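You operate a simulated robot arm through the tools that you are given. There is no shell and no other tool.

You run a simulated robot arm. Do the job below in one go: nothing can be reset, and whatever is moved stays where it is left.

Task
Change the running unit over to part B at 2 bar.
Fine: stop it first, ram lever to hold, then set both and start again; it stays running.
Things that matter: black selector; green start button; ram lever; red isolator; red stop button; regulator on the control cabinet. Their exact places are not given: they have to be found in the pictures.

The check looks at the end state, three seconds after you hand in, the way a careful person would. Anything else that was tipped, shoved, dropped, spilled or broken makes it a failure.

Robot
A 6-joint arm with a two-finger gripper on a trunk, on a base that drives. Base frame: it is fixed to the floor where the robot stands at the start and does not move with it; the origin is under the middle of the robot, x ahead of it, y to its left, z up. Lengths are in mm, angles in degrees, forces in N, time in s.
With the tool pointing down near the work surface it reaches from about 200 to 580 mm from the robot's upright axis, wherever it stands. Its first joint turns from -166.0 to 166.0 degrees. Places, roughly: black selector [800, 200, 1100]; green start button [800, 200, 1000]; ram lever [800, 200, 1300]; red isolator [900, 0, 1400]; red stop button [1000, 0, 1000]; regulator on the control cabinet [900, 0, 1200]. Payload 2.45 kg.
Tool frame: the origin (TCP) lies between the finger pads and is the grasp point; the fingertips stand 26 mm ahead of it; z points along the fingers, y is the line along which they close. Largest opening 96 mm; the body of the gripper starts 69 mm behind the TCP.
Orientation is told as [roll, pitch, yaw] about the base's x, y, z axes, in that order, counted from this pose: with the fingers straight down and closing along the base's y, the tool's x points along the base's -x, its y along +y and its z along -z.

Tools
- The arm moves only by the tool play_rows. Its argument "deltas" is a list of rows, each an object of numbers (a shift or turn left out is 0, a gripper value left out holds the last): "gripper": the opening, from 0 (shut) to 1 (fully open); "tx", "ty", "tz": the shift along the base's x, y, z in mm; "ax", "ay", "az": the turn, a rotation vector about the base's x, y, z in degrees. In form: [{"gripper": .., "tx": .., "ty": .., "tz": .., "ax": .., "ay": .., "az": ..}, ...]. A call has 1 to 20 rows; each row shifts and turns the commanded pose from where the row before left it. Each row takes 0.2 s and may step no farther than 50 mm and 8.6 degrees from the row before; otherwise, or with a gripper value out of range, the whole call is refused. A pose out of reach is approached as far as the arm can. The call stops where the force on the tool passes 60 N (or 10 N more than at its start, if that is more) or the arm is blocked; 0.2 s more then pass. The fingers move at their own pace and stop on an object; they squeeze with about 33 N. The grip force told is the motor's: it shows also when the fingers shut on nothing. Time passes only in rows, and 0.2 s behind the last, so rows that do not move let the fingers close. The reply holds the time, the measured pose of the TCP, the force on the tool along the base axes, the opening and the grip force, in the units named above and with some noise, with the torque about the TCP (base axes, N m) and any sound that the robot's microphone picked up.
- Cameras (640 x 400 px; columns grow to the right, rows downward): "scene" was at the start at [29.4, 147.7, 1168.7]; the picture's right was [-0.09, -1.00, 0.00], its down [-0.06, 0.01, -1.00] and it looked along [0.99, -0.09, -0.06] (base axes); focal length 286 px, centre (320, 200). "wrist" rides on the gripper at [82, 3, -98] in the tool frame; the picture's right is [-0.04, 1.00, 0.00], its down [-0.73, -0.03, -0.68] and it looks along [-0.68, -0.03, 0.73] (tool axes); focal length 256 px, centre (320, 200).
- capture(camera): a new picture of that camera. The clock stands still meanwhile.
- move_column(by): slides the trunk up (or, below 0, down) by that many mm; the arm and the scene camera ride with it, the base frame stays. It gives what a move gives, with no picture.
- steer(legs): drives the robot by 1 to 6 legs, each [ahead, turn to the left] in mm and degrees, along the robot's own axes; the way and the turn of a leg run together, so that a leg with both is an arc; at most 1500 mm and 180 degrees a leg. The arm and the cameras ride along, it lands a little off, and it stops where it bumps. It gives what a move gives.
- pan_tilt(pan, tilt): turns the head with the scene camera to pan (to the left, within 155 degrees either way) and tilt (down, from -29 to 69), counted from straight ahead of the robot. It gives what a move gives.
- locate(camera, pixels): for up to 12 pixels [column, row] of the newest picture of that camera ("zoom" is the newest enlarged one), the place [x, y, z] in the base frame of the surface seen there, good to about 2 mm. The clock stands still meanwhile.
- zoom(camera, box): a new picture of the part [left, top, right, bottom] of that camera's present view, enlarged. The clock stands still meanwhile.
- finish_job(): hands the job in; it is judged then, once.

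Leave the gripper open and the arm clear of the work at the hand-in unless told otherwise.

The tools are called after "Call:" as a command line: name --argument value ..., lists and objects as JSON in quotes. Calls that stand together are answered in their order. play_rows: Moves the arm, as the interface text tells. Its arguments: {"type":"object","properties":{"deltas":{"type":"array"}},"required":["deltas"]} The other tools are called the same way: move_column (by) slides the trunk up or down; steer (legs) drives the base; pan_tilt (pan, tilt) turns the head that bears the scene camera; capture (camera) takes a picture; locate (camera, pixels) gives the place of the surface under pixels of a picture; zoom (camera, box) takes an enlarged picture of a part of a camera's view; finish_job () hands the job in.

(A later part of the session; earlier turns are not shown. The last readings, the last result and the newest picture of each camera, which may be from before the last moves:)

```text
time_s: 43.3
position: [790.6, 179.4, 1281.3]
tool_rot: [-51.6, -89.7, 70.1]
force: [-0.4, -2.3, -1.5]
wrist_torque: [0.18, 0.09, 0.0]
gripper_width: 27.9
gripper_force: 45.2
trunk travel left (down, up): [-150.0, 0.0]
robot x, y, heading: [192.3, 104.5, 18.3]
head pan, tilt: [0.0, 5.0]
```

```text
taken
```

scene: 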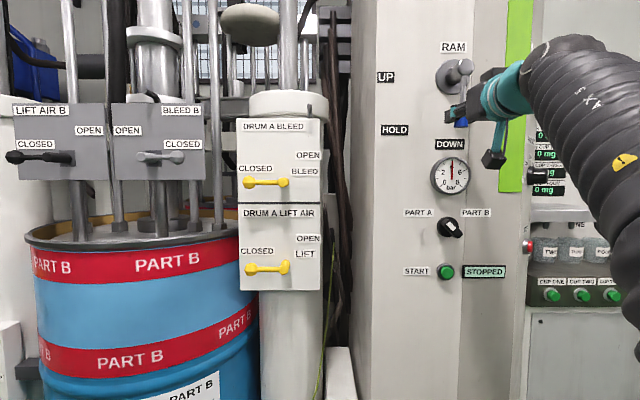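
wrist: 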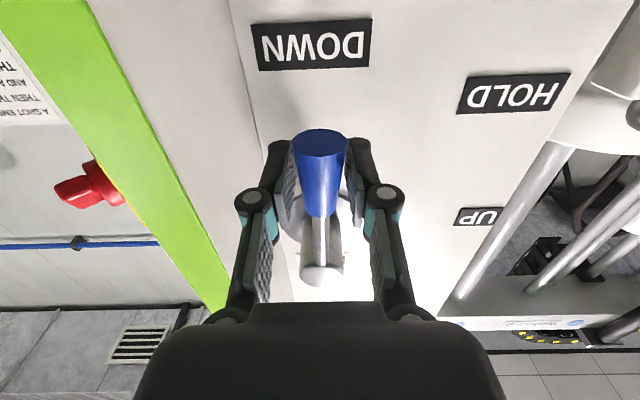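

The handle is gripped (28 mm). Now I'll swing it along its arc about the hub (radius 86 mm) toward HOLD, doing the first 22.5° with the tool rolling along.

Call:
play_rows --deltas '[{"tx": -3.4, "ty": 10.7, "tz": 0.74, "ax": 7.15, "ay": 2.27}, {"tx": -3.34, "ty": 10.51, "tz": 2.19, "ax": 7.15, "ay": 2.27}, {"tx": -3.23, "ty": 10.15, "tz": 3.62, "ax": 7.15, "ay": 2.27}, {}]'

Call:
capture --camera "scene"

Call:
zoom --camera "scene" --box '[370, 30, 530, 150]'

```text
time_s: 44.3
position: [780.6, 191.9, 1271.8]
tool_rot: [92.3, -68.2, -73.0]
force: [22.1, 8.2, 29.2]
wrist_torque: [-0.46, -0.42, 0.02]
gripper_width: 29.7
gripper_force: 44.9
out of reach, approached as far as the arm can: row 3
trunk travel left (down, up): [-150.0, 0.0]
robot x, y, heading: [193.7, 104.3, 18.4]
head pan, tilt: [0.0, 5.0]
```

```text
taken
```

scene: 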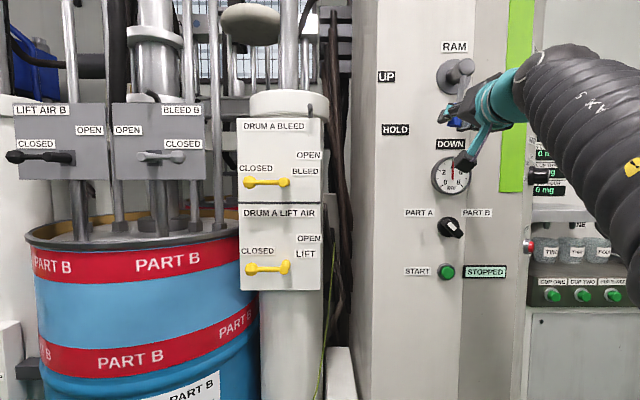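

```text
3.33 times, centred on (450, 90) of scene
```

zoom: 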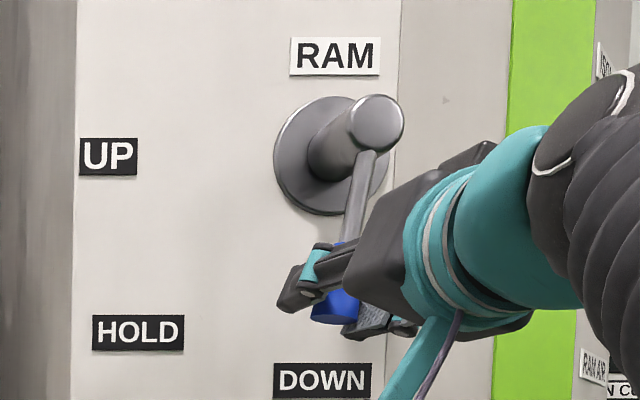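

The roll reached its limit at about 16° and the arm strained against the lever. I'll open the fingers to a loose cage. From there I can push the handle sideways along the arc without rolling the tool.

Call:
play_rows --deltas '[{"gripper": 0.55}, {}]'

Call:
capture --camera "wrist"

Call:
zoom --camera "scene" --box '[370, 30, 530, 150]'

```text
time_s: 44.9
position: [779.3, 191.7, 1269.8]
tool_rot: [91.7, -67.9, -72.4]
force: [0.0, 0.4, -0.3]
wrist_torque: [-0.01, 0.02, 0.03]
gripper_width: 52.8
gripper_force: 0.0
trunk travel left (down, up): [-150.0, 0.0]
robot x, y, heading: [193.9, 107.7, 18.4]
head pan, tilt: [0.0, 5.0]
```

```text
taken
```

wrist: 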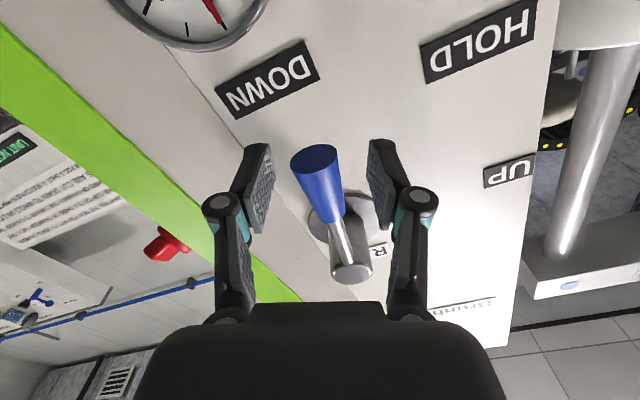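

```text
3.33 times, centred on (450, 90) of scene
```

zoom: 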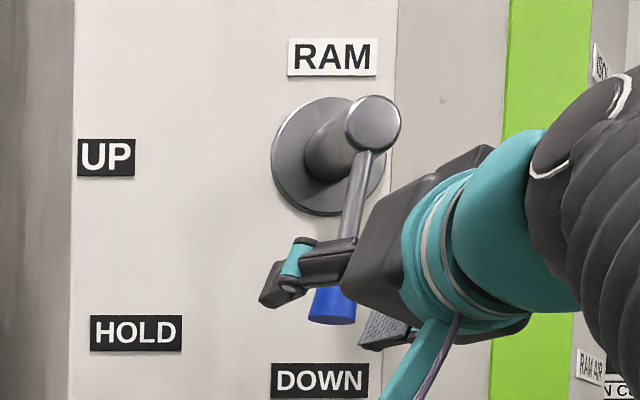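

The lever stays at about 15° on its own, with no snap back. Keeping the fingers as a cage, I'll push it along the arc to about 30° with the right finger.

Call:
play_rows --deltas '[{"tx": -2.85, "ty": 8.96, "tz": 7}, {"tx": -2.85, "ty": 8.96, "tz": 7}, {"tx": -2.85, "ty": 8.96, "tz": 7}, {"tx": -2.85, "ty": 8.96, "tz": 6}, {}]'

Call:
capture --camera "wrist"

Call:
zoom --camera "scene" --box '[370, 30, 530, 150]'

```text
time_s: 46.1
position: [768.6, 189.9, 1264.3]
tool_rot: [91.2, -67.7, -72.3]
force: [-0.4, 1.1, 0.1]
wrist_torque: [-0.01, -0.07, 0.01]
gripper_width: 52.9
gripper_force: 0.0
out of reach, approached as far as the arm can: row 1, 2, 3, 4
trunk travel left (down, up): [-150.0, 0.0]
robot x, y, heading: [191.7, 104.5, 18.6]
head pan, tilt: [0.0, 5.0]
```

```text
taken
```

wrist: 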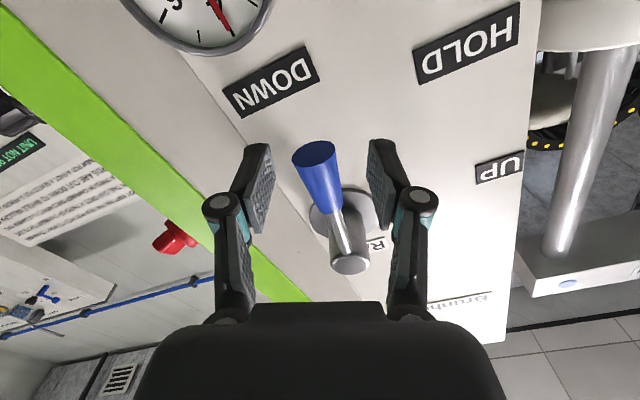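

```text
3.33 times, centred on (450, 90) of scene
```

zoom: 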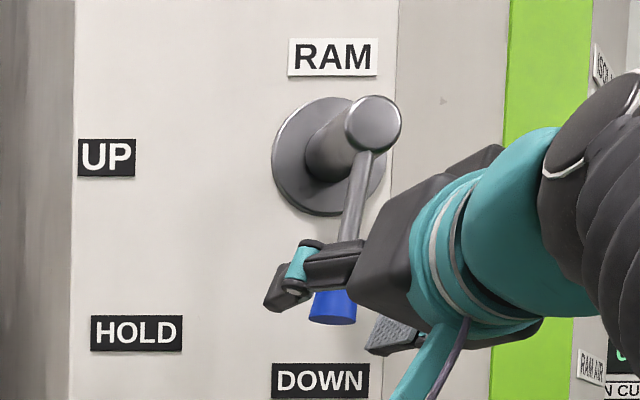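

The arm is still at that roll limit. I'll roll the tool back 22° inside the loose cage and then push left with the tool upright.

Call:
play_rows --deltas '[{"ax": -7.15, "ay": -2.27}, {"ax": -7.15, "ay": -2.27, "tz": 3}, {"ax": -7.15, "ay": -2.27, "tz": 3}, {}]'

Call:
capture --camera "wrist"

```text
time_s: 47.1
position: [768.0, 188.9, 1270.5]
tool_rot: [-65.7, -89.6, 84.1]
force: [0.2, 0.3, -0.4]
wrist_torque: [0.01, -0.03, 0.0]
gripper_width: 52.7
gripper_force: 0.1
trunk travel left (down, up): [-150.0, 0.0]
robot x, y, heading: [190.8, 105.6, 18.3]
head pan, tilt: [0.0, 5.0]
```

```text
taken
```

wrist: 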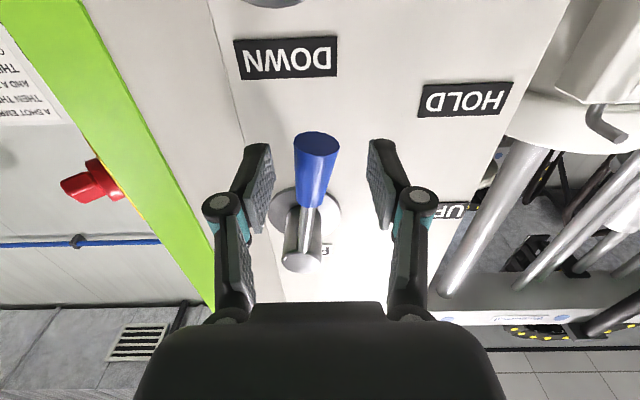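

The tool is upright again. I'll open the cage a bit more, go 20 mm deeper so the finger overlaps the whole handle, and push left and up along the arc to about 30°.

Call:
play_rows --deltas '[{"gripper": 0.8}, {"tx": 9.5, "ty": 3}, {"tx": 9.5, "ty": 3}, {"tx": -3.03, "ty": 9.53, "tz": 5.4}, {"tx": -3.03, "ty": 9.53, "tz": 5.4}, {"tx": -3.03, "ty": 9.53, "tz": 5.4}, {"tx": -3.03, "ty": 9.53, "tz": 5.4}, {}]'

Call:
capture --camera "wrist"

Call:
zoom --camera "scene" --box '[370, 30, 530, 150]'

```text
time_s: 48.9
position: [776.1, 233.5, 1292.0]
tool_rot: [-64.1, -89.8, 82.6]
force: [0.6, -0.6, -0.3]
wrist_torque: [-0.02, 0.0, -0.05]
gripper_width: 77.0
gripper_force: 0.0
trunk travel left (down, up): [-150.0, 0.0]
robot x, y, heading: [193.9, 104.3, 18.7]
head pan, tilt: [0.0, 5.0]
```

```text
taken
```

wrist: 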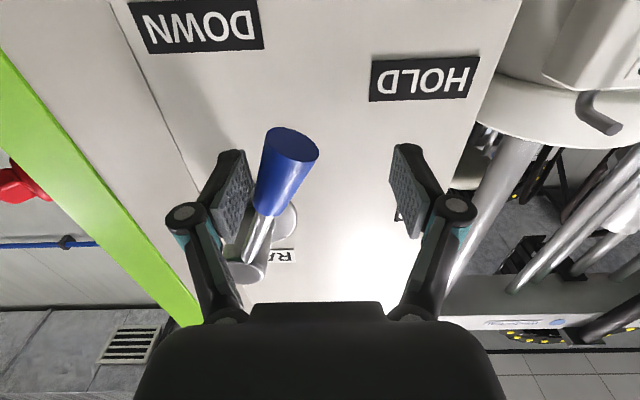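

```text
3.33 times, centred on (450, 90) of scene
```

zoom: 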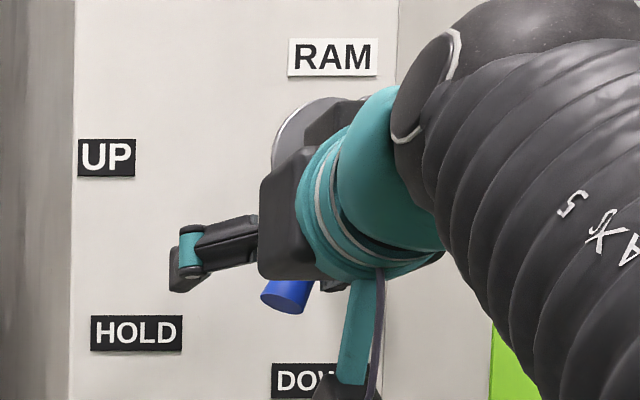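

The lever is moving. I'll measure its angle from points along it, then continue.

Call:
locate --camera "wrist" --pixels '[[247, 270], [258, 240], [270, 205], [282, 175], [291, 143]]'

Call:
play_rows --deltas '[{"tx": -1.06, "ty": 3.34, "tz": 4.5}, {"tx": -1.06, "ty": 3.34, "tz": 4.5}, {}]'

Call:
capture --camera "wrist"

Call:
zoom --camera "wrist" --box '[200, 100, 400, 300]'

```text
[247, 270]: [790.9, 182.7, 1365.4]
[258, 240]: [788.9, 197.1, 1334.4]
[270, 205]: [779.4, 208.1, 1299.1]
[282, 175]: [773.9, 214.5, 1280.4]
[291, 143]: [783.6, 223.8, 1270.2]
```

```text
time_s: 49.7
position: [772.3, 239.4, 1300.5]
tool_rot: [-52.0, -89.8, 70.5]
force: [0.5, 0.7, -0.5]
wrist_torque: [0.0, 0.03, -0.04]
gripper_width: 77.2
gripper_force: 0.6
trunk travel left (down, up): [-150.0, 0.0]
robot x, y, heading: [190.7, 104.4, 18.3]
head pan, tilt: [0.0, 5.0]
```

```text
taken
```

wrist: 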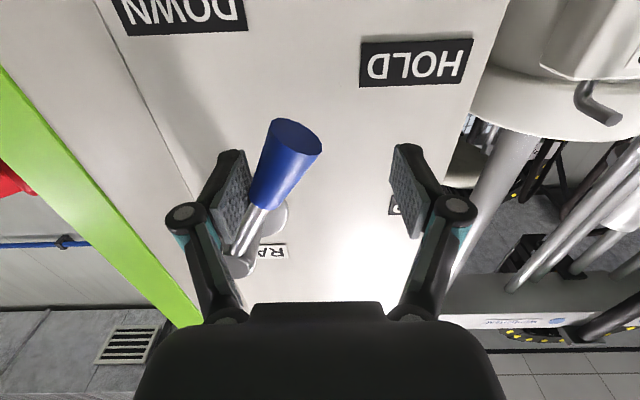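

```text
2.00 times, centred on (300, 200) of wrist
```

zoom: 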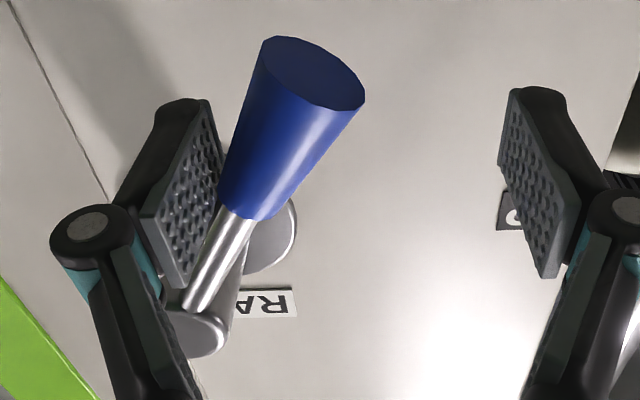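

The lever read about 24° before that last push. I'll measure it again now.

Call:
locate --camera "wrist" --pixels '[[236, 268], [245, 240], [255, 215], [267, 190], [280, 160], [293, 140]]'

```text
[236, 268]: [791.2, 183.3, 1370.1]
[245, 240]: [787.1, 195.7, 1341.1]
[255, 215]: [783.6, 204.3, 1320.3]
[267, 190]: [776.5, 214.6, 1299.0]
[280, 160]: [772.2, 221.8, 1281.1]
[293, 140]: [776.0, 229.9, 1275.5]
```

The lever is at about 30°. I'll push about 10 mm further left and 9 mm up.

Call:
play_rows --deltas '[{"tx": -1.5, "ty": 4.8, "tz": 4.5}, {"tx": -1.5, "ty": 4.8, "tz": 4.5}, {}]'

Call:
capture --camera "wrist"

Call:
capture --camera "scene"

```text
time_s: 50.5
position: [772.3, 240.6, 1308.1]
tool_rot: [-98.7, -89.8, 117.6]
force: [0.8, 0.1, 0.1]
wrist_torque: [0.01, 0.01, 0.01]
gripper_width: 76.7
gripper_force: 0.1
out of reach, approached as far as the arm can: row 2
trunk travel left (down, up): [-150.0, 0.0]
robot x, y, heading: [193.3, 110.6, 18.2]
head pan, tilt: [0.0, 5.0]
```

```text
taken
```

wrist: 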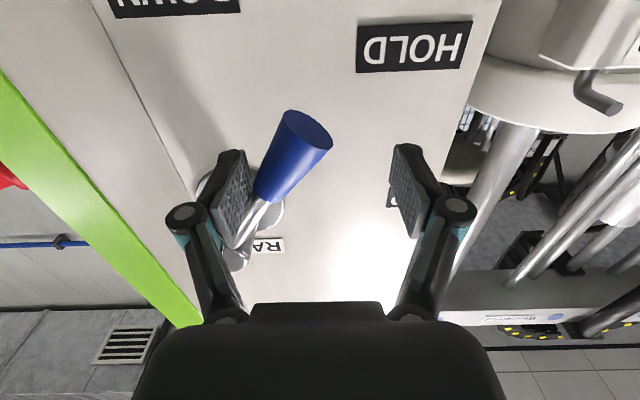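

```text
taken
```

scene: 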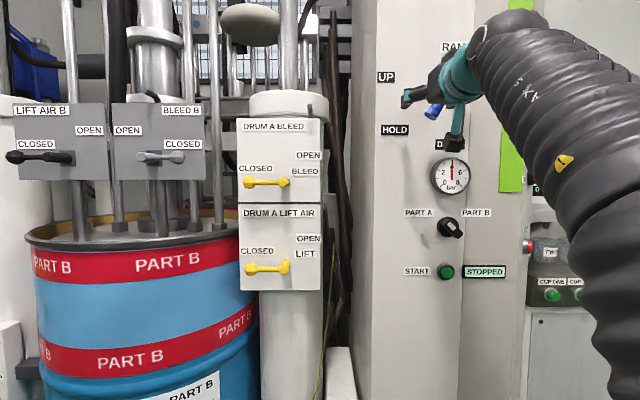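

That's the wrist limit again, close to straight ahead. Yawing the tool left gives more room and also pushes the lever on. I'll add 12° of yaw with a small shift.

Call:
play_rows --deltas '[{"az": 6}, {"az": 6}, {"tx": -1, "ty": 3, "tz": 2}, {}]'

Call:
capture --camera "wrist"

Call:
zoom --camera "scene" --box '[370, 30, 530, 150]'

```text
time_s: 51.5
position: [770.2, 244.5, 1310.2]
tool_rot: [-46.7, -89.9, 77.2]
force: [1.8, -1.2, -2.3]
wrist_torque: [0.07, 0.06, 0.04]
gripper_width: 77.4
gripper_force: 0.4
trunk travel left (down, up): [-150.0, 0.0]
robot x, y, heading: [191.5, 104.5, 18.2]
head pan, tilt: [0.0, 5.0]
```

```text
taken
```

wrist: 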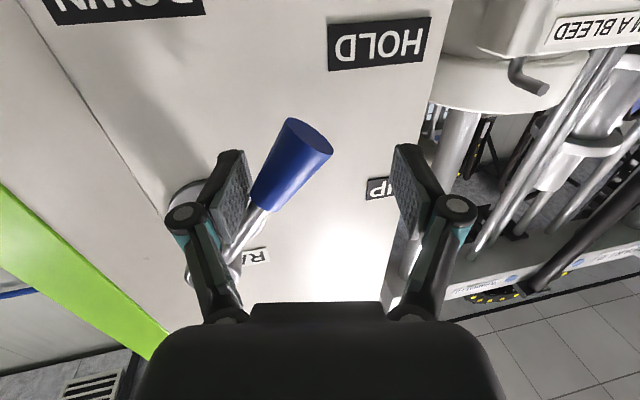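

```text
3.33 times, centred on (450, 90) of scene
```

zoom: 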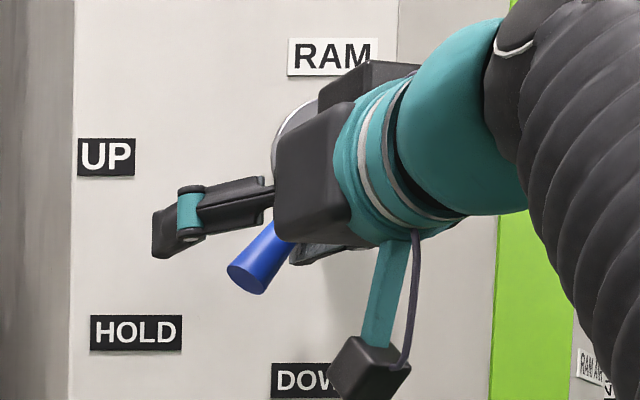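

That works. I'll measure the lever again.

Call:
locate --camera "wrist" --pixels '[[240, 242], [252, 225], [262, 208], [275, 185], [288, 165], [310, 140]]'

Call:
locate --camera "zoom" --pixels '[[280, 235], [260, 260], [245, 278]]'

```text
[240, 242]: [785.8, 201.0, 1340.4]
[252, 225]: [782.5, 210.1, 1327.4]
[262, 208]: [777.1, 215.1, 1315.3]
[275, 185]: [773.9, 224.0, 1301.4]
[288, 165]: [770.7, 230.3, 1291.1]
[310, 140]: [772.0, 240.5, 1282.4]
```

```text
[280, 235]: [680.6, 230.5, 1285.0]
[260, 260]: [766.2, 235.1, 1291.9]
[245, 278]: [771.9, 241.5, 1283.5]
```

The lever is at about 37°. HOLD should be half way between DOWN (0°) and UP (about 90°), so I'll push roughly 8° more.

Call:
play_rows --deltas '[{"tx": -1.2, "ty": 3.6, "tz": 3}, {"tx": -1.2, "ty": 3.6, "tz": 3}, {}]'

Call:
capture --camera "wrist"

Call:
zoom --camera "scene" --box '[370, 30, 530, 150]'

Call:
locate --camera "wrist" --pixels '[[240, 242], [252, 225], [262, 208], [275, 185], [288, 165], [310, 140]]'

```text
time_s: 52.3
position: [767.7, 249.8, 1316.0]
tool_rot: [-57.4, -89.8, 87.7]
force: [0.2, -0.7, -0.9]
wrist_torque: [0.1, 0.05, 0.05]
gripper_width: 77.3
gripper_force: 0.3
trunk travel left (down, up): [-150.0, 0.0]
robot x, y, heading: [193.1, 103.2, 18.3]
head pan, tilt: [0.0, 5.0]
```

```text
taken
```

wrist: 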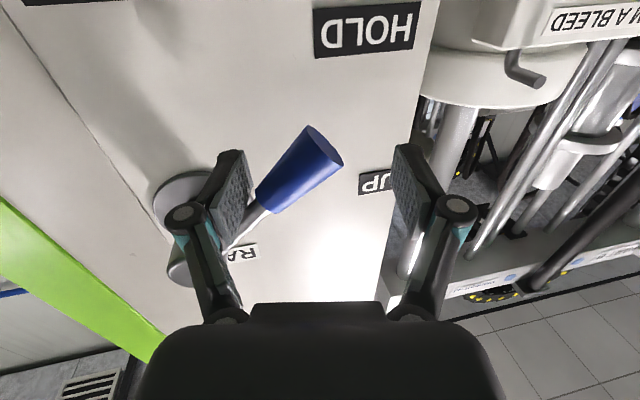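

```text
3.33 times, centred on (450, 90) of scene
```

zoom: 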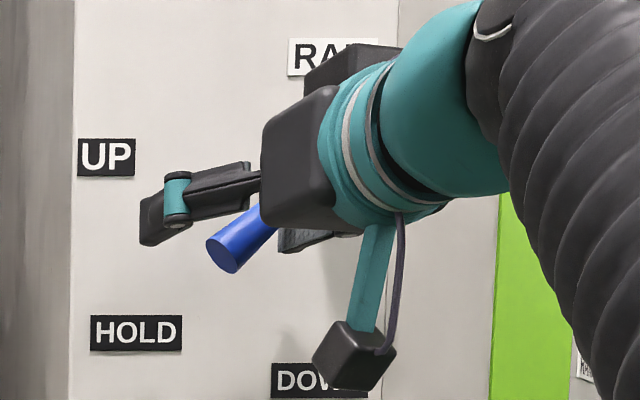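

```text
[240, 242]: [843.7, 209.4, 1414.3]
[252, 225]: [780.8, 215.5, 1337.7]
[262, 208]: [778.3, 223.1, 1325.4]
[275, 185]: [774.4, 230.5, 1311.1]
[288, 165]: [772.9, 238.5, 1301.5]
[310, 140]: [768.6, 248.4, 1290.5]
```

The lever is now at about 44°, in line with HOLD. I'll back straight off the handle and check from the front.

Call:
play_rows --deltas '[{"tx": -18, "ty": -8}, {"tx": -27, "ty": -12}, {"tx": -40, "ty": -20}, {"tx": -10, "ty": -40}, {"tx": 0, "ty": -40}, {}]'

Call:
capture --camera "scene"

Call:
zoom --camera "scene" --box '[370, 30, 530, 150]'

```text
time_s: 53.7
position: [671.8, 132.6, 1316.0]
tool_rot: [-56.2, -89.7, 86.6]
force: [0.1, -0.2, -0.5]
wrist_torque: [0.03, 0.02, -0.02]
gripper_width: 76.9
gripper_force: 0.0
trunk travel left (down, up): [-150.0, 0.0]
robot x, y, heading: [194.5, 102.1, 18.3]
head pan, tilt: [0.0, 5.0]
```

```text
taken
```

scene: 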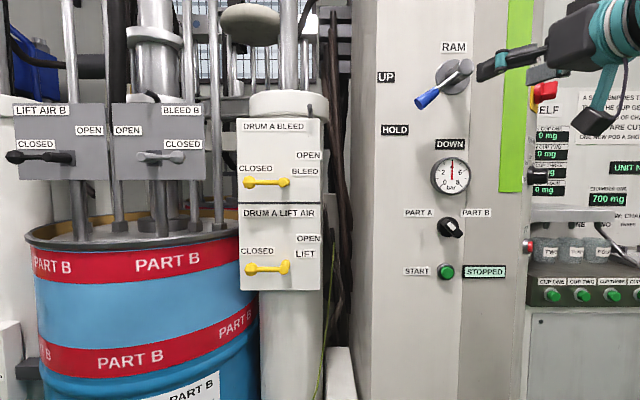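

```text
3.33 times, centred on (450, 90) of scene
```

zoom: 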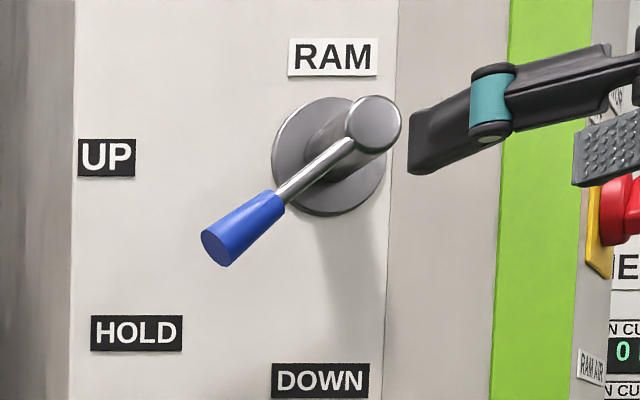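

The lever now points toward HOLD. I'll measure its angle accurately from this unobstructed view.

Call:
locate --camera "zoom" --pixels '[[375, 120], [345, 150], [315, 172], [290, 191], [270, 207], [245, 228], [220, 247], [390, 100], [360, 105], [137, 333], [107, 157], [320, 380]]'

```text
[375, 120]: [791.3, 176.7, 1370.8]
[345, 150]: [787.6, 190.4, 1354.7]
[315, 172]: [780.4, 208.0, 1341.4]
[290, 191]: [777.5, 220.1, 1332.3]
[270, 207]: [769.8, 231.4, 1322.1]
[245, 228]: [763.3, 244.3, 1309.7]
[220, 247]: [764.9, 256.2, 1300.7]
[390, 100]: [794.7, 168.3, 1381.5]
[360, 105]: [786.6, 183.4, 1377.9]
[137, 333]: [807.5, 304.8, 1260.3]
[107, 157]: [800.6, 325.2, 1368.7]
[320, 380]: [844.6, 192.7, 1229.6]
```

The lever reads about 50°, while the HOLD label lies at about 46° from the hub. It's close but slightly past. I'll re-enter with the fingers wide around the handle and nudge it back a few degrees with the left finger.

Call:
play_rows --deltas '[{"tx": 0, "ty": 40, "gripper": 0.95}, {"tx": 10, "ty": 37}, {"tx": 40, "ty": 20}, {"tx": 27, "ty": 12}, {"tx": 19, "ty": 4}, {}]'

Call:
capture --camera "wrist"

Call:
zoom --camera "scene" --box '[370, 30, 530, 150]'

```text
time_s: 55.1
position: [769.2, 243.3, 1315.0]
tool_rot: [-57.6, -89.9, 88.0]
force: [-0.2, 0.0, -0.4]
wrist_torque: [0.0, 0.01, -0.04]
gripper_width: 91.0
gripper_force: 0.1
trunk travel left (down, up): [-150.0, 0.0]
robot x, y, heading: [191.4, 102.4, 18.0]
head pan, tilt: [0.0, 5.0]
```

```text
taken
```

wrist: 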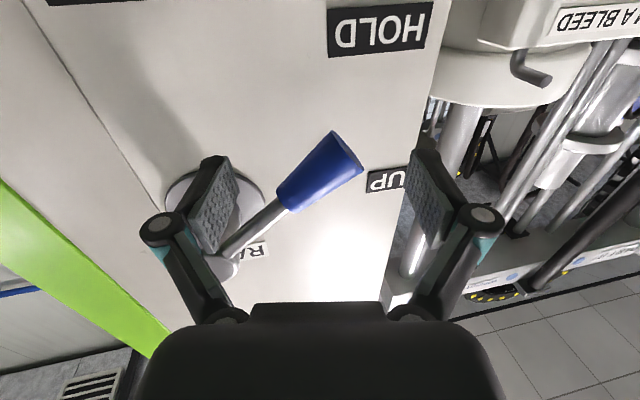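

```text
3.33 times, centred on (450, 90) of scene
```

zoom: 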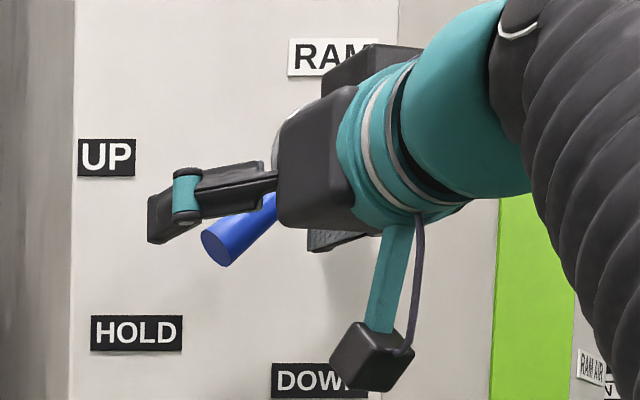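

The gap from the handle end to the left finger is about 23 mm. I'll shift right 18 mm and then check.

Call:
play_rows --deltas '[{"tx": 2.7, "ty": -8.6}, {"tx": 2.7, "ty": -8.6}, {}]'

Call:
capture --camera "wrist"

Call:
zoom --camera "scene" --box '[370, 30, 530, 150]'

```text
time_s: 55.9
position: [774.0, 227.1, 1314.7]
tool_rot: [-55.9, -89.7, 86.4]
force: [0.1, -0.9, 0.5]
wrist_torque: [-0.03, -0.02, -0.01]
gripper_width: 91.2
gripper_force: 0.1
trunk travel left (down, up): [-150.0, 0.0]
robot x, y, heading: [191.2, 105.4, 18.4]
head pan, tilt: [0.0, 5.0]
```

```text
taken
```

wrist: 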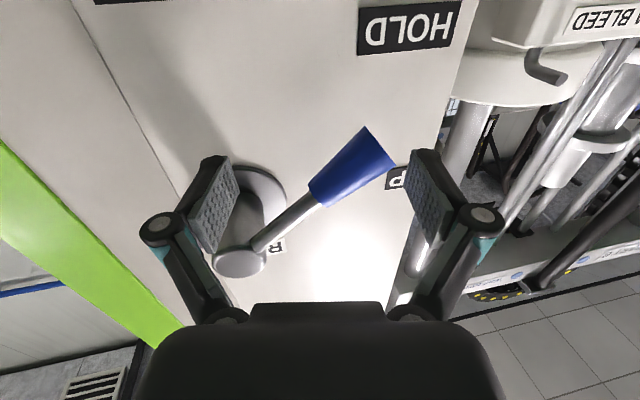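

```text
3.33 times, centred on (450, 90) of scene
```

zoom: 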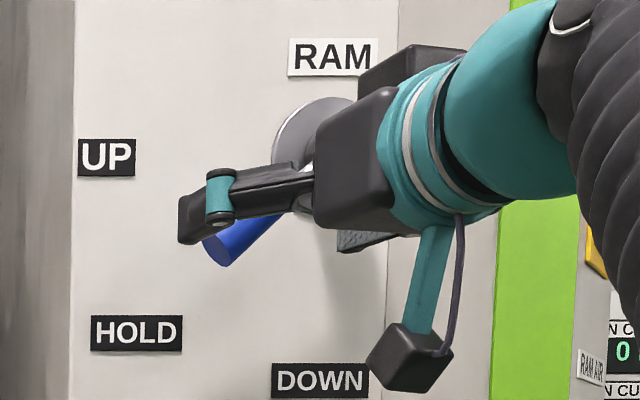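

About 8 mm of gap is left. I'll step right 11 mm.

Call:
play_rows --deltas '[{"tx": 1.5, "ty": -4.8}, {"tx": 1.8, "ty": -5.7}, {}]'

Call:
capture --camera "wrist"

Call:
zoom --camera "scene" --box '[370, 30, 530, 150]'

```text
time_s: 56.7
position: [778.3, 214.9, 1316.6]
tool_rot: [-57.4, -89.8, 87.9]
force: [0.7, -0.6, -0.4]
wrist_torque: [-0.04, 0.0, -0.02]
gripper_width: 91.4
gripper_force: 0.0
trunk travel left (down, up): [-150.0, 0.0]
robot x, y, heading: [191.3, 104.6, 18.4]
head pan, tilt: [0.0, 5.0]
```

```text
taken
```

wrist: 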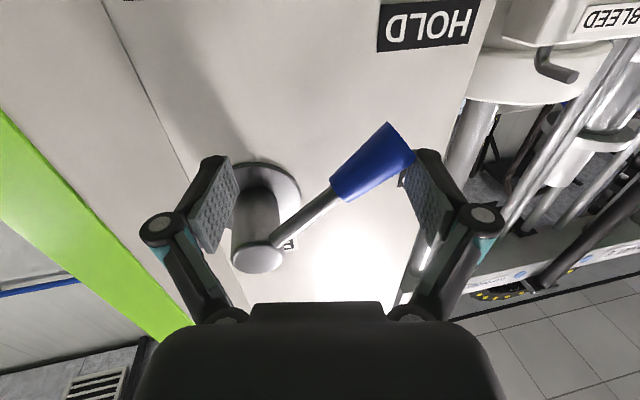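

```text
3.33 times, centred on (450, 90) of scene
```

zoom: 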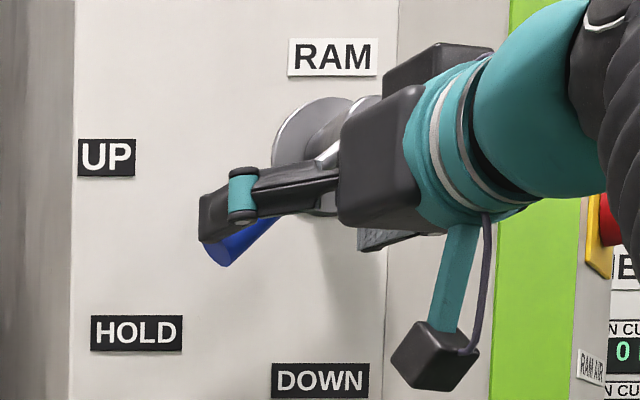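

Almost in contact. I'll push 5 mm more and look.

Call:
play_rows --deltas '[{"tx": 0.8, "ty": -2.4}, {"tx": 0.8, "ty": -2.4}, {}]'

Call:
capture --camera "wrist"

Call:
zoom --camera "scene" --box '[370, 30, 530, 150]'

Call:
locate --camera "wrist" --pixels '[[265, 258], [290, 238], [310, 218], [330, 200], [350, 180], [370, 165]]'

```text
time_s: 57.5
position: [777.9, 211.5, 1315.8]
tool_rot: [-60.1, -89.8, 90.6]
force: [-0.3, 1.3, -0.4]
wrist_torque: [0.03, -0.01, -0.1]
gripper_width: 93.3
gripper_force: 1.5
trunk travel left (down, up): [-150.0, 0.0]
robot x, y, heading: [194.1, 106.4, 18.2]
head pan, tilt: [0.0, 5.0]
```

```text
taken
```

wrist: 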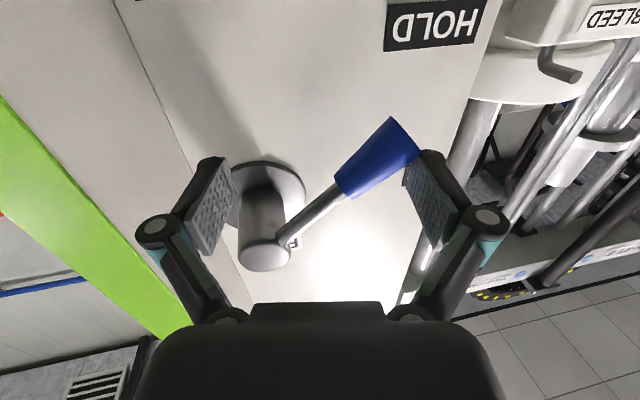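

```text
3.33 times, centred on (450, 90) of scene
```

zoom: 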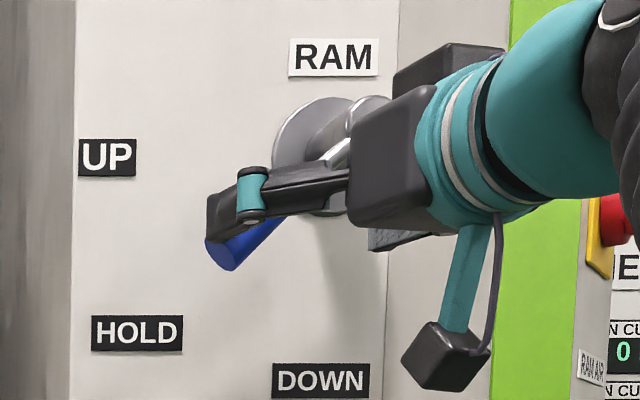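

```text
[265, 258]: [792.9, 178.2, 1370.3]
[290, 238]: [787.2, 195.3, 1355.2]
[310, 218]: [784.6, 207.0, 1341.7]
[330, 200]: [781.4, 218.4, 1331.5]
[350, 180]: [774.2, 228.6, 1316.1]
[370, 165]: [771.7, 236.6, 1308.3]
```

Contact made, and the lever reads about 47–48°. One more 3 mm push, then I'll shift away and retreat.

Call:
play_rows --deltas '[{"tx": 1, "ty": -3}, {}, {"tx": -3, "ty": 9}, {"tx": -27, "ty": -9}, {"tx": -36, "ty": -14}, {"tx": -10, "ty": -35}, {"ty": -40}, {"ty": -20}, {}]'

Call:
capture --camera "scene"

Call:
zoom --camera "scene" --box '[370, 30, 530, 150]'

Call:
locate --camera "zoom" --pixels '[[375, 120], [345, 150], [315, 175], [290, 195], [245, 233], [225, 250]]'

```text
time_s: 59.5
position: [703.9, 99.6, 1315.4]
tool_rot: [-61.8, -89.8, 92.2]
force: [-0.6, -0.2, -0.3]
wrist_torque: [0.0, 0.0, 0.01]
gripper_width: 91.4
gripper_force: 0.1
trunk travel left (down, up): [-150.0, 0.0]
robot x, y, heading: [190.7, 104.0, 18.2]
head pan, tilt: [0.0, 5.0]
```

```text
taken
```

scene: 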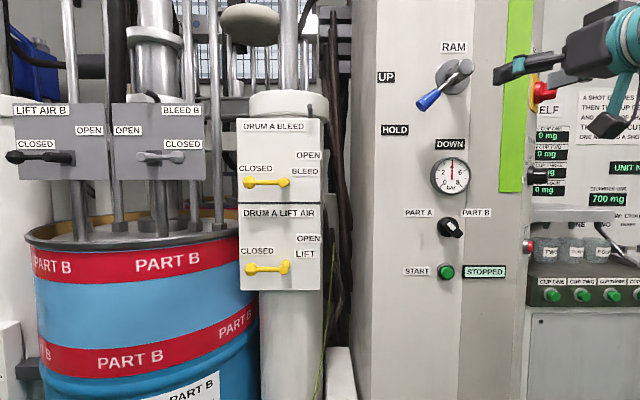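

```text
3.33 times, centred on (450, 90) of scene
```

zoom: 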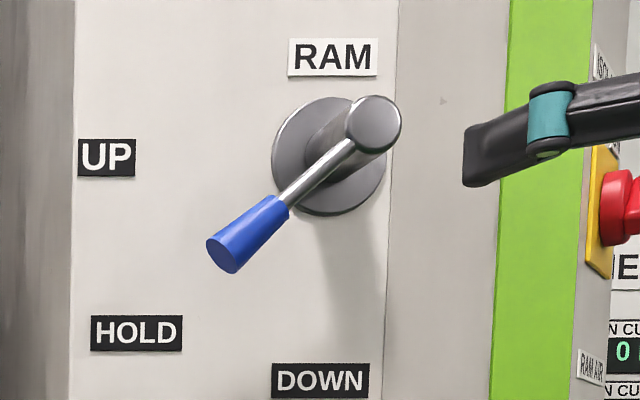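

```text
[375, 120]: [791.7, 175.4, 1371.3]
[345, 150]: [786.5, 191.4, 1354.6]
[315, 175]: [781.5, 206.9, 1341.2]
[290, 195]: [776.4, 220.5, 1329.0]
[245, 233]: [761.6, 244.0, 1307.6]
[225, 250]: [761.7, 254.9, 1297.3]
```

The lever is at about 48°, pointing at HOLD. That's good. Next is the selector, so I'll zoom in on it and locate its parts.

Call:
zoom --camera "scene" --box '[410, 190, 510, 290]'

Call:
locate --camera "zoom" --pixels '[[320, 150], [295, 130], [345, 180], [330, 160], [310, 140], [285, 165], [340, 120], [320, 180], [302, 325], [400, 200]]'

```text
4.00 times, centred on (460, 240) of scene
```

zoom: 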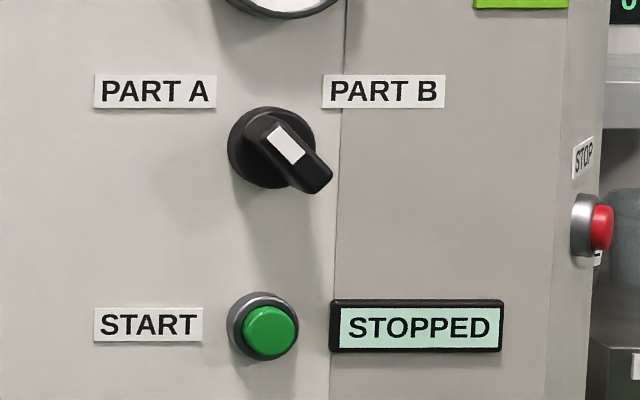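

```text
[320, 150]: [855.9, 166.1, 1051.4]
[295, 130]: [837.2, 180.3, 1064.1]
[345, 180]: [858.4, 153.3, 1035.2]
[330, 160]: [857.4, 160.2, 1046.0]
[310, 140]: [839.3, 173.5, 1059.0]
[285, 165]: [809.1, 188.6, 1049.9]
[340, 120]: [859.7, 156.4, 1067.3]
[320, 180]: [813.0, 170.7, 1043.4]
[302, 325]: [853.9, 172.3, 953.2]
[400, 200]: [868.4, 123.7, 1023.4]
```

I need the knob's axis. I'll locate points across the disc and along the bar.

Call:
locate --camera "zoom" --pixels '[[234, 148], [272, 112], [312, 148], [255, 180], [272, 128], [288, 143], [300, 155], [310, 175], [265, 135], [290, 175], [325, 175], [278, 122]]'

```text
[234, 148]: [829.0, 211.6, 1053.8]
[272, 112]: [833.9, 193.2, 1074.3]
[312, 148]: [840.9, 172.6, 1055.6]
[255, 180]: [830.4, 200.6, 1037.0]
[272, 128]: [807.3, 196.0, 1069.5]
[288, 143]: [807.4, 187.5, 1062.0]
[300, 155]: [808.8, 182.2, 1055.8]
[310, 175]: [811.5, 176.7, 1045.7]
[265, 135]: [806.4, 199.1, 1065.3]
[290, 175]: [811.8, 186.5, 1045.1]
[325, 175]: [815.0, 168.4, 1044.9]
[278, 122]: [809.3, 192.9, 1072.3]
```

The selector axis is at about u=-70 (x 809, y 184 at the bar front), z 1055. Its bar is tilted 45° toward PART A, about 17 mm wide, and stands 36 mm off the panel. I'll go down to a standoff in front of it and square the tool to the panel again.

Call:
play_rows --deltas '[{"tz": -37, "az": -4}, {"tz": -37, "az": -4}, {"tz": -37, "az": -4, "tx": 4, "ty": 10}, {"tz": -37, "tx": 4, "ty": 10}, {"tz": -37, "tx": 4, "ty": 12}, {"tz": -37, "tx": 5, "ty": 13}, {"tz": -38, "tx": 5, "ty": 12}, {}]'

Call:
capture --camera "wrist"

Call:
capture --camera "scene"

```text
time_s: 61.3
position: [723.0, 158.0, 1054.1]
tool_rot: [-59.3, -89.8, 77.6]
force: [-0.6, -1.1, -0.1]
wrist_torque: [0.01, 0.01, -0.02]
gripper_width: 91.3
gripper_force: 0.1
trunk travel left (down, up): [-150.0, 0.0]
robot x, y, heading: [193.6, 103.5, 18.1]
head pan, tilt: [0.0, 5.0]
```

```text
taken
```

wrist: 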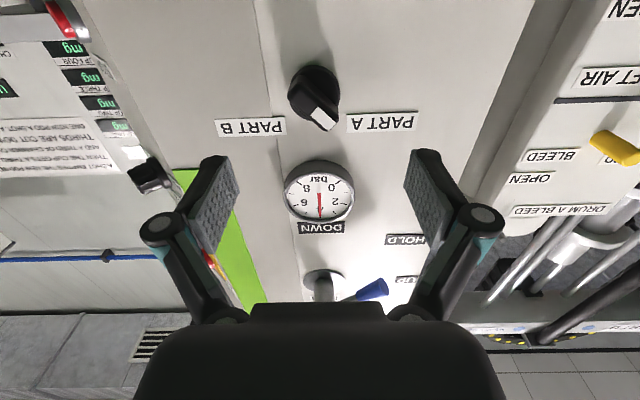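

```text
taken
```

scene: 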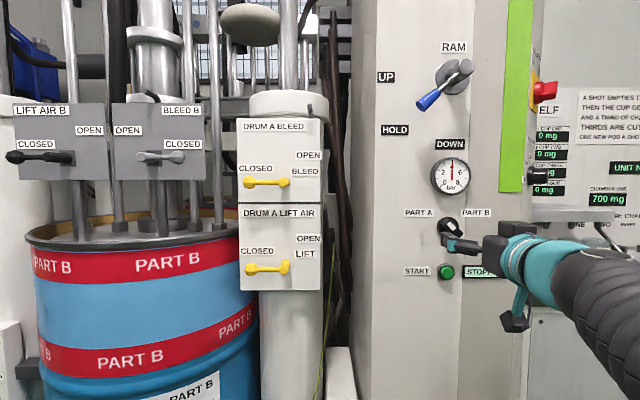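

Now I'll test how far the tool can roll each way here, in free space. First clockwise, by about 51°.

Call:
play_rows --deltas '[{"ax": 8.1, "ay": 2.57, "gripper": 0.5}, {"ax": 8.1, "ay": 2.57}, {"ax": 8.1, "ay": 2.57}, {"ax": 8.1, "ay": 2.57}, {"ax": 8.1, "ay": 2.57}, {"ax": 8.1, "ay": 2.57}, {}]'

```text
time_s: 62.9
position: [725.0, 157.9, 1055.5]
tool_rot: [90.7, -39.1, -72.2]
force: [-1.0, 0.2, -0.2]
wrist_torque: [-0.04, 0.0, 0.0]
gripper_width: 47.8
gripper_force: 0.0
trunk travel left (down, up): [-150.0, 0.0]
robot x, y, heading: [196.5, 106.2, 18.3]
head pan, tilt: [0.0, 5.0]
```

Clockwise by 51° works at this height. Now I'll roll back the other way to -45°, which matches the bar.

Call:
play_rows --deltas '[{"ax": -7.62, "ay": -2.42}, {"ax": -7.62, "ay": -2.42}, {"ax": -7.62, "ay": -2.42}, {"ax": -7.62, "ay": -2.42}, {"ax": -7.62, "ay": -2.42}, {"ax": -7.62, "ay": -2.42}, {"ax": -7.62, "ay": -2.42}, {"ax": -7.62, "ay": -2.42}, {"ax": -7.62, "ay": -2.42}, {"ax": -7.62, "ay": -2.42}, {"ax": -7.62, "ay": -2.42}, {"ax": -7.62, "ay": -2.42}, {}]'

Call:
capture --camera "wrist"

Call:
zoom --camera "scene" --box '[400, 180, 560, 300]'

```text
time_s: 65.7
position: [725.8, 158.5, 1056.6]
tool_rot: [-89.1, -44.9, 107.5]
force: [-0.7, 0.2, 0.2]
wrist_torque: [-0.01, 0.0, 0.0]
gripper_width: 48.1
gripper_force: 0.1
trunk travel left (down, up): [-150.0, 0.0]
robot x, y, heading: [191.8, 104.4, 18.6]
head pan, tilt: [0.0, 5.0]
```

```text
taken
```

wrist: 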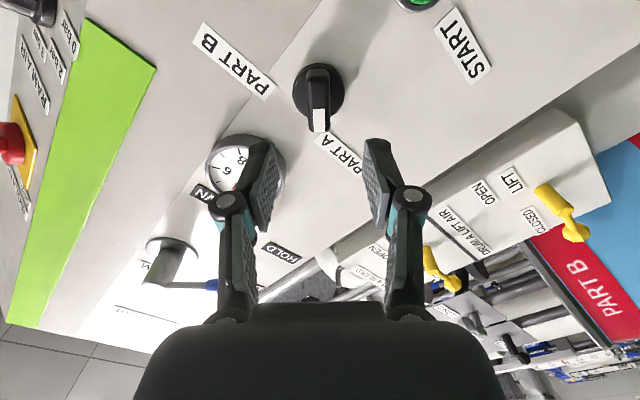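

```text
3.33 times, centred on (480, 240) of scene
```

zoom: 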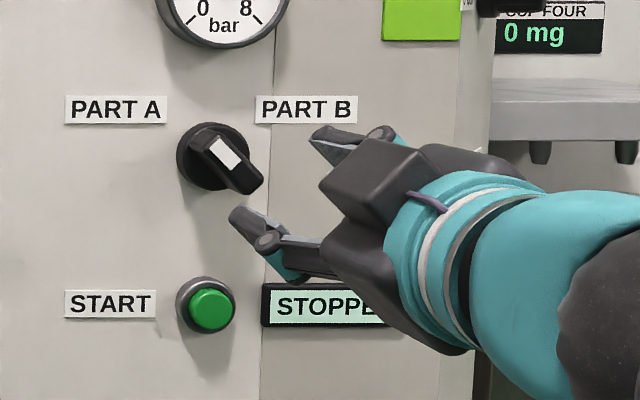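

The bar is aligned vertically between the fingers. I'll advance 80 mm so the pads straddle it and close gently.

Call:
play_rows --deltas '[{"tx": 19.1, "ty": 5.8, "tz": -0.8}, {"tx": 19.1, "ty": 5.8, "tz": -0.7}, {"tx": 19.1, "ty": 5.8}, {"tx": 19.1, "ty": 5.8}, {}, {"gripper": 0}, {}, {}]'

Call:
capture --camera "wrist"

Call:
zoom --camera "scene" --box '[400, 180, 560, 300]'

```text
time_s: 67.5
position: [801.3, 180.7, 1054.3]
tool_rot: [-89.3, -44.8, 107.5]
force: [15.3, -10.3, 20.4]
wrist_torque: [-0.02, 0.14, -1.04]
gripper_width: 18.1
gripper_force: 43.1
trunk travel left (down, up): [-150.0, 0.0]
robot x, y, heading: [193.8, 103.5, 17.9]
head pan, tilt: [0.0, 5.0]
```

```text
taken
```

wrist: 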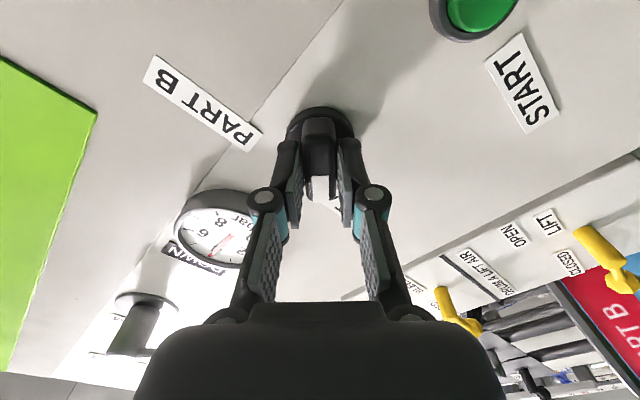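

```text
3.33 times, centred on (480, 240) of scene
```

zoom: 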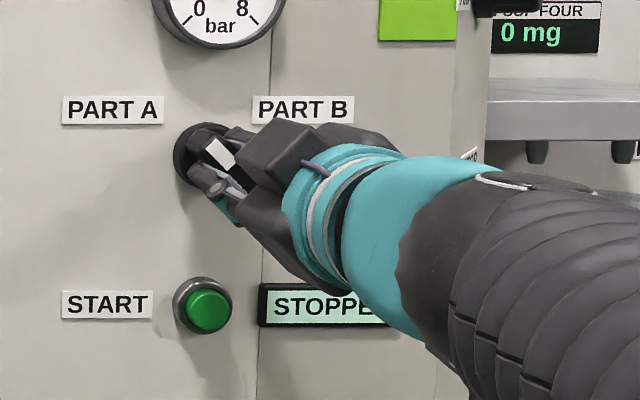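

The bar is gripped (18 mm), with a slight sideways force of about 25 N. I'll relieve it by about 1.5 mm and then turn clockwise by 41°.

Call:
play_rows --deltas '[{"tx": 0.4, "ty": -1.1, "tz": 1.2}, {"ax": 7.82, "ay": 2.48}, {"ax": 7.82, "ay": 2.48}, {"ax": 7.82, "ay": 2.48}, {"ax": 7.82, "ay": 2.48}, {"ax": 7.82, "ay": 2.48}, {}]'

Call:
zoom --camera "scene" --box '[400, 180, 560, 300]'

```text
time_s: 69.1
position: [801.4, 180.5, 1054.6]
tool_rot: [-87.2, -86.0, 106.0]
force: [-19.6, -2.1, -8.0]
wrist_torque: [-0.03, 0.1, 0.19]
gripper_width: 18.0
gripper_force: 43.1
trunk travel left (down, up): [-150.0, 0.0]
robot x, y, heading: [195.1, 105.9, 18.4]
head pan, tilt: [0.0, 5.0]
```

```text
3.33 times, centred on (480, 240) of scene
```

zoom: 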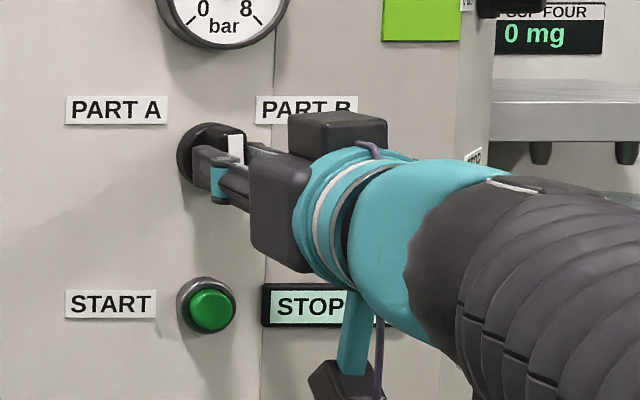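

The selector is turning with the tool, and its mark is now almost upright. I'll continue clockwise by another 49°.

Call:
play_rows --deltas '[{"ax": 7.82, "ay": 2.48}, {"ax": 7.82, "ay": 2.48}, {"ax": 7.82, "ay": 2.48}, {"ax": 7.82, "ay": 2.48}, {"ax": 7.82, "ay": 2.48}, {"ax": 7.6, "ay": 2.4}, {}]'

Call:
zoom --camera "scene" --box '[400, 180, 560, 300]'

```text
time_s: 70.7
position: [803.3, 180.3, 1054.7]
tool_rot: [90.6, -45.0, -72.1]
force: [-24.6, 20.2, -27.8]
wrist_torque: [-0.23, 0.79, 0.86]
gripper_width: 17.8
gripper_force: 43.1
trunk travel left (down, up): [-150.0, 0.0]
robot x, y, heading: [192.4, 104.4, 18.6]
head pan, tilt: [0.0, 5.0]
```

```text
3.33 times, centred on (480, 240) of scene
```

zoom: 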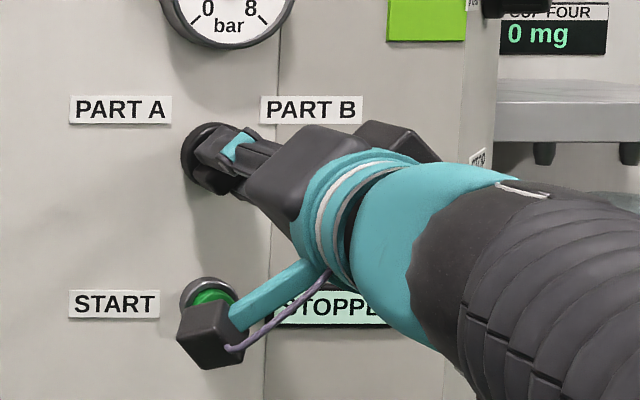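

The tool has turned the full 90°. I'll open, back straight off and look.

Call:
play_rows --deltas '[{"gripper": 0.5}, {}, {"tx": -24, "ty": -7.5}, {"tx": -24, "ty": -7.5}, {"tx": -24, "ty": -7.5}, {}]'

Call:
capture --camera "wrist"

Call:
capture --camera "scene"

Call:
zoom --camera "scene" --box '[400, 180, 560, 300]'

```text
time_s: 72.1
position: [729.4, 156.8, 1053.9]
tool_rot: [90.8, -45.1, -72.3]
force: [0.0, 1.3, -0.6]
wrist_torque: [0.0, 0.01, 0.02]
gripper_width: 48.1
gripper_force: 0.0
trunk travel left (down, up): [-150.0, 0.0]
robot x, y, heading: [192.3, 104.6, 18.5]
head pan, tilt: [0.0, 5.0]
```

```text
taken
```

wrist: 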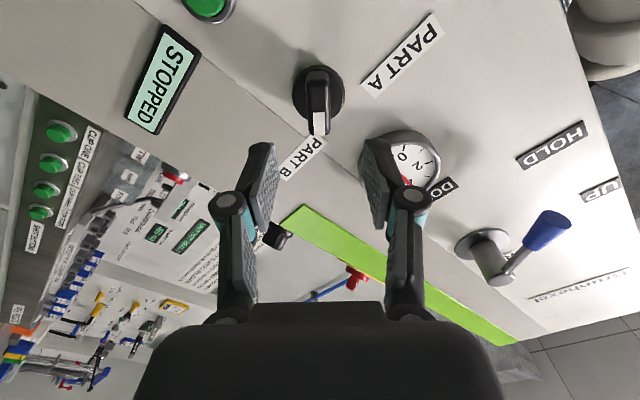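

```text
taken
```

scene: 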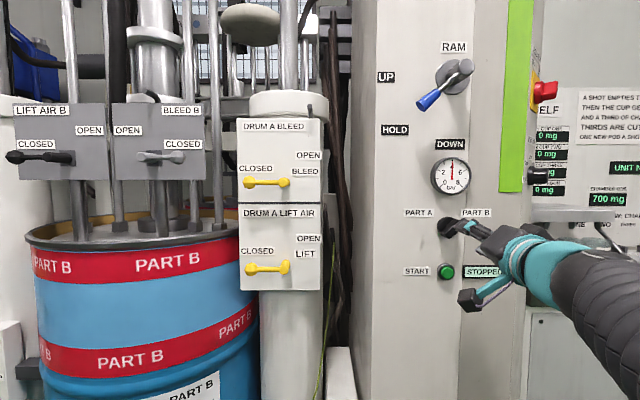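

```text
3.33 times, centred on (480, 240) of scene
```

zoom: 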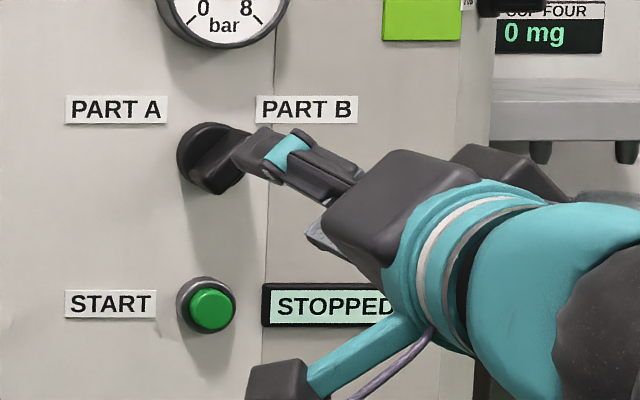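

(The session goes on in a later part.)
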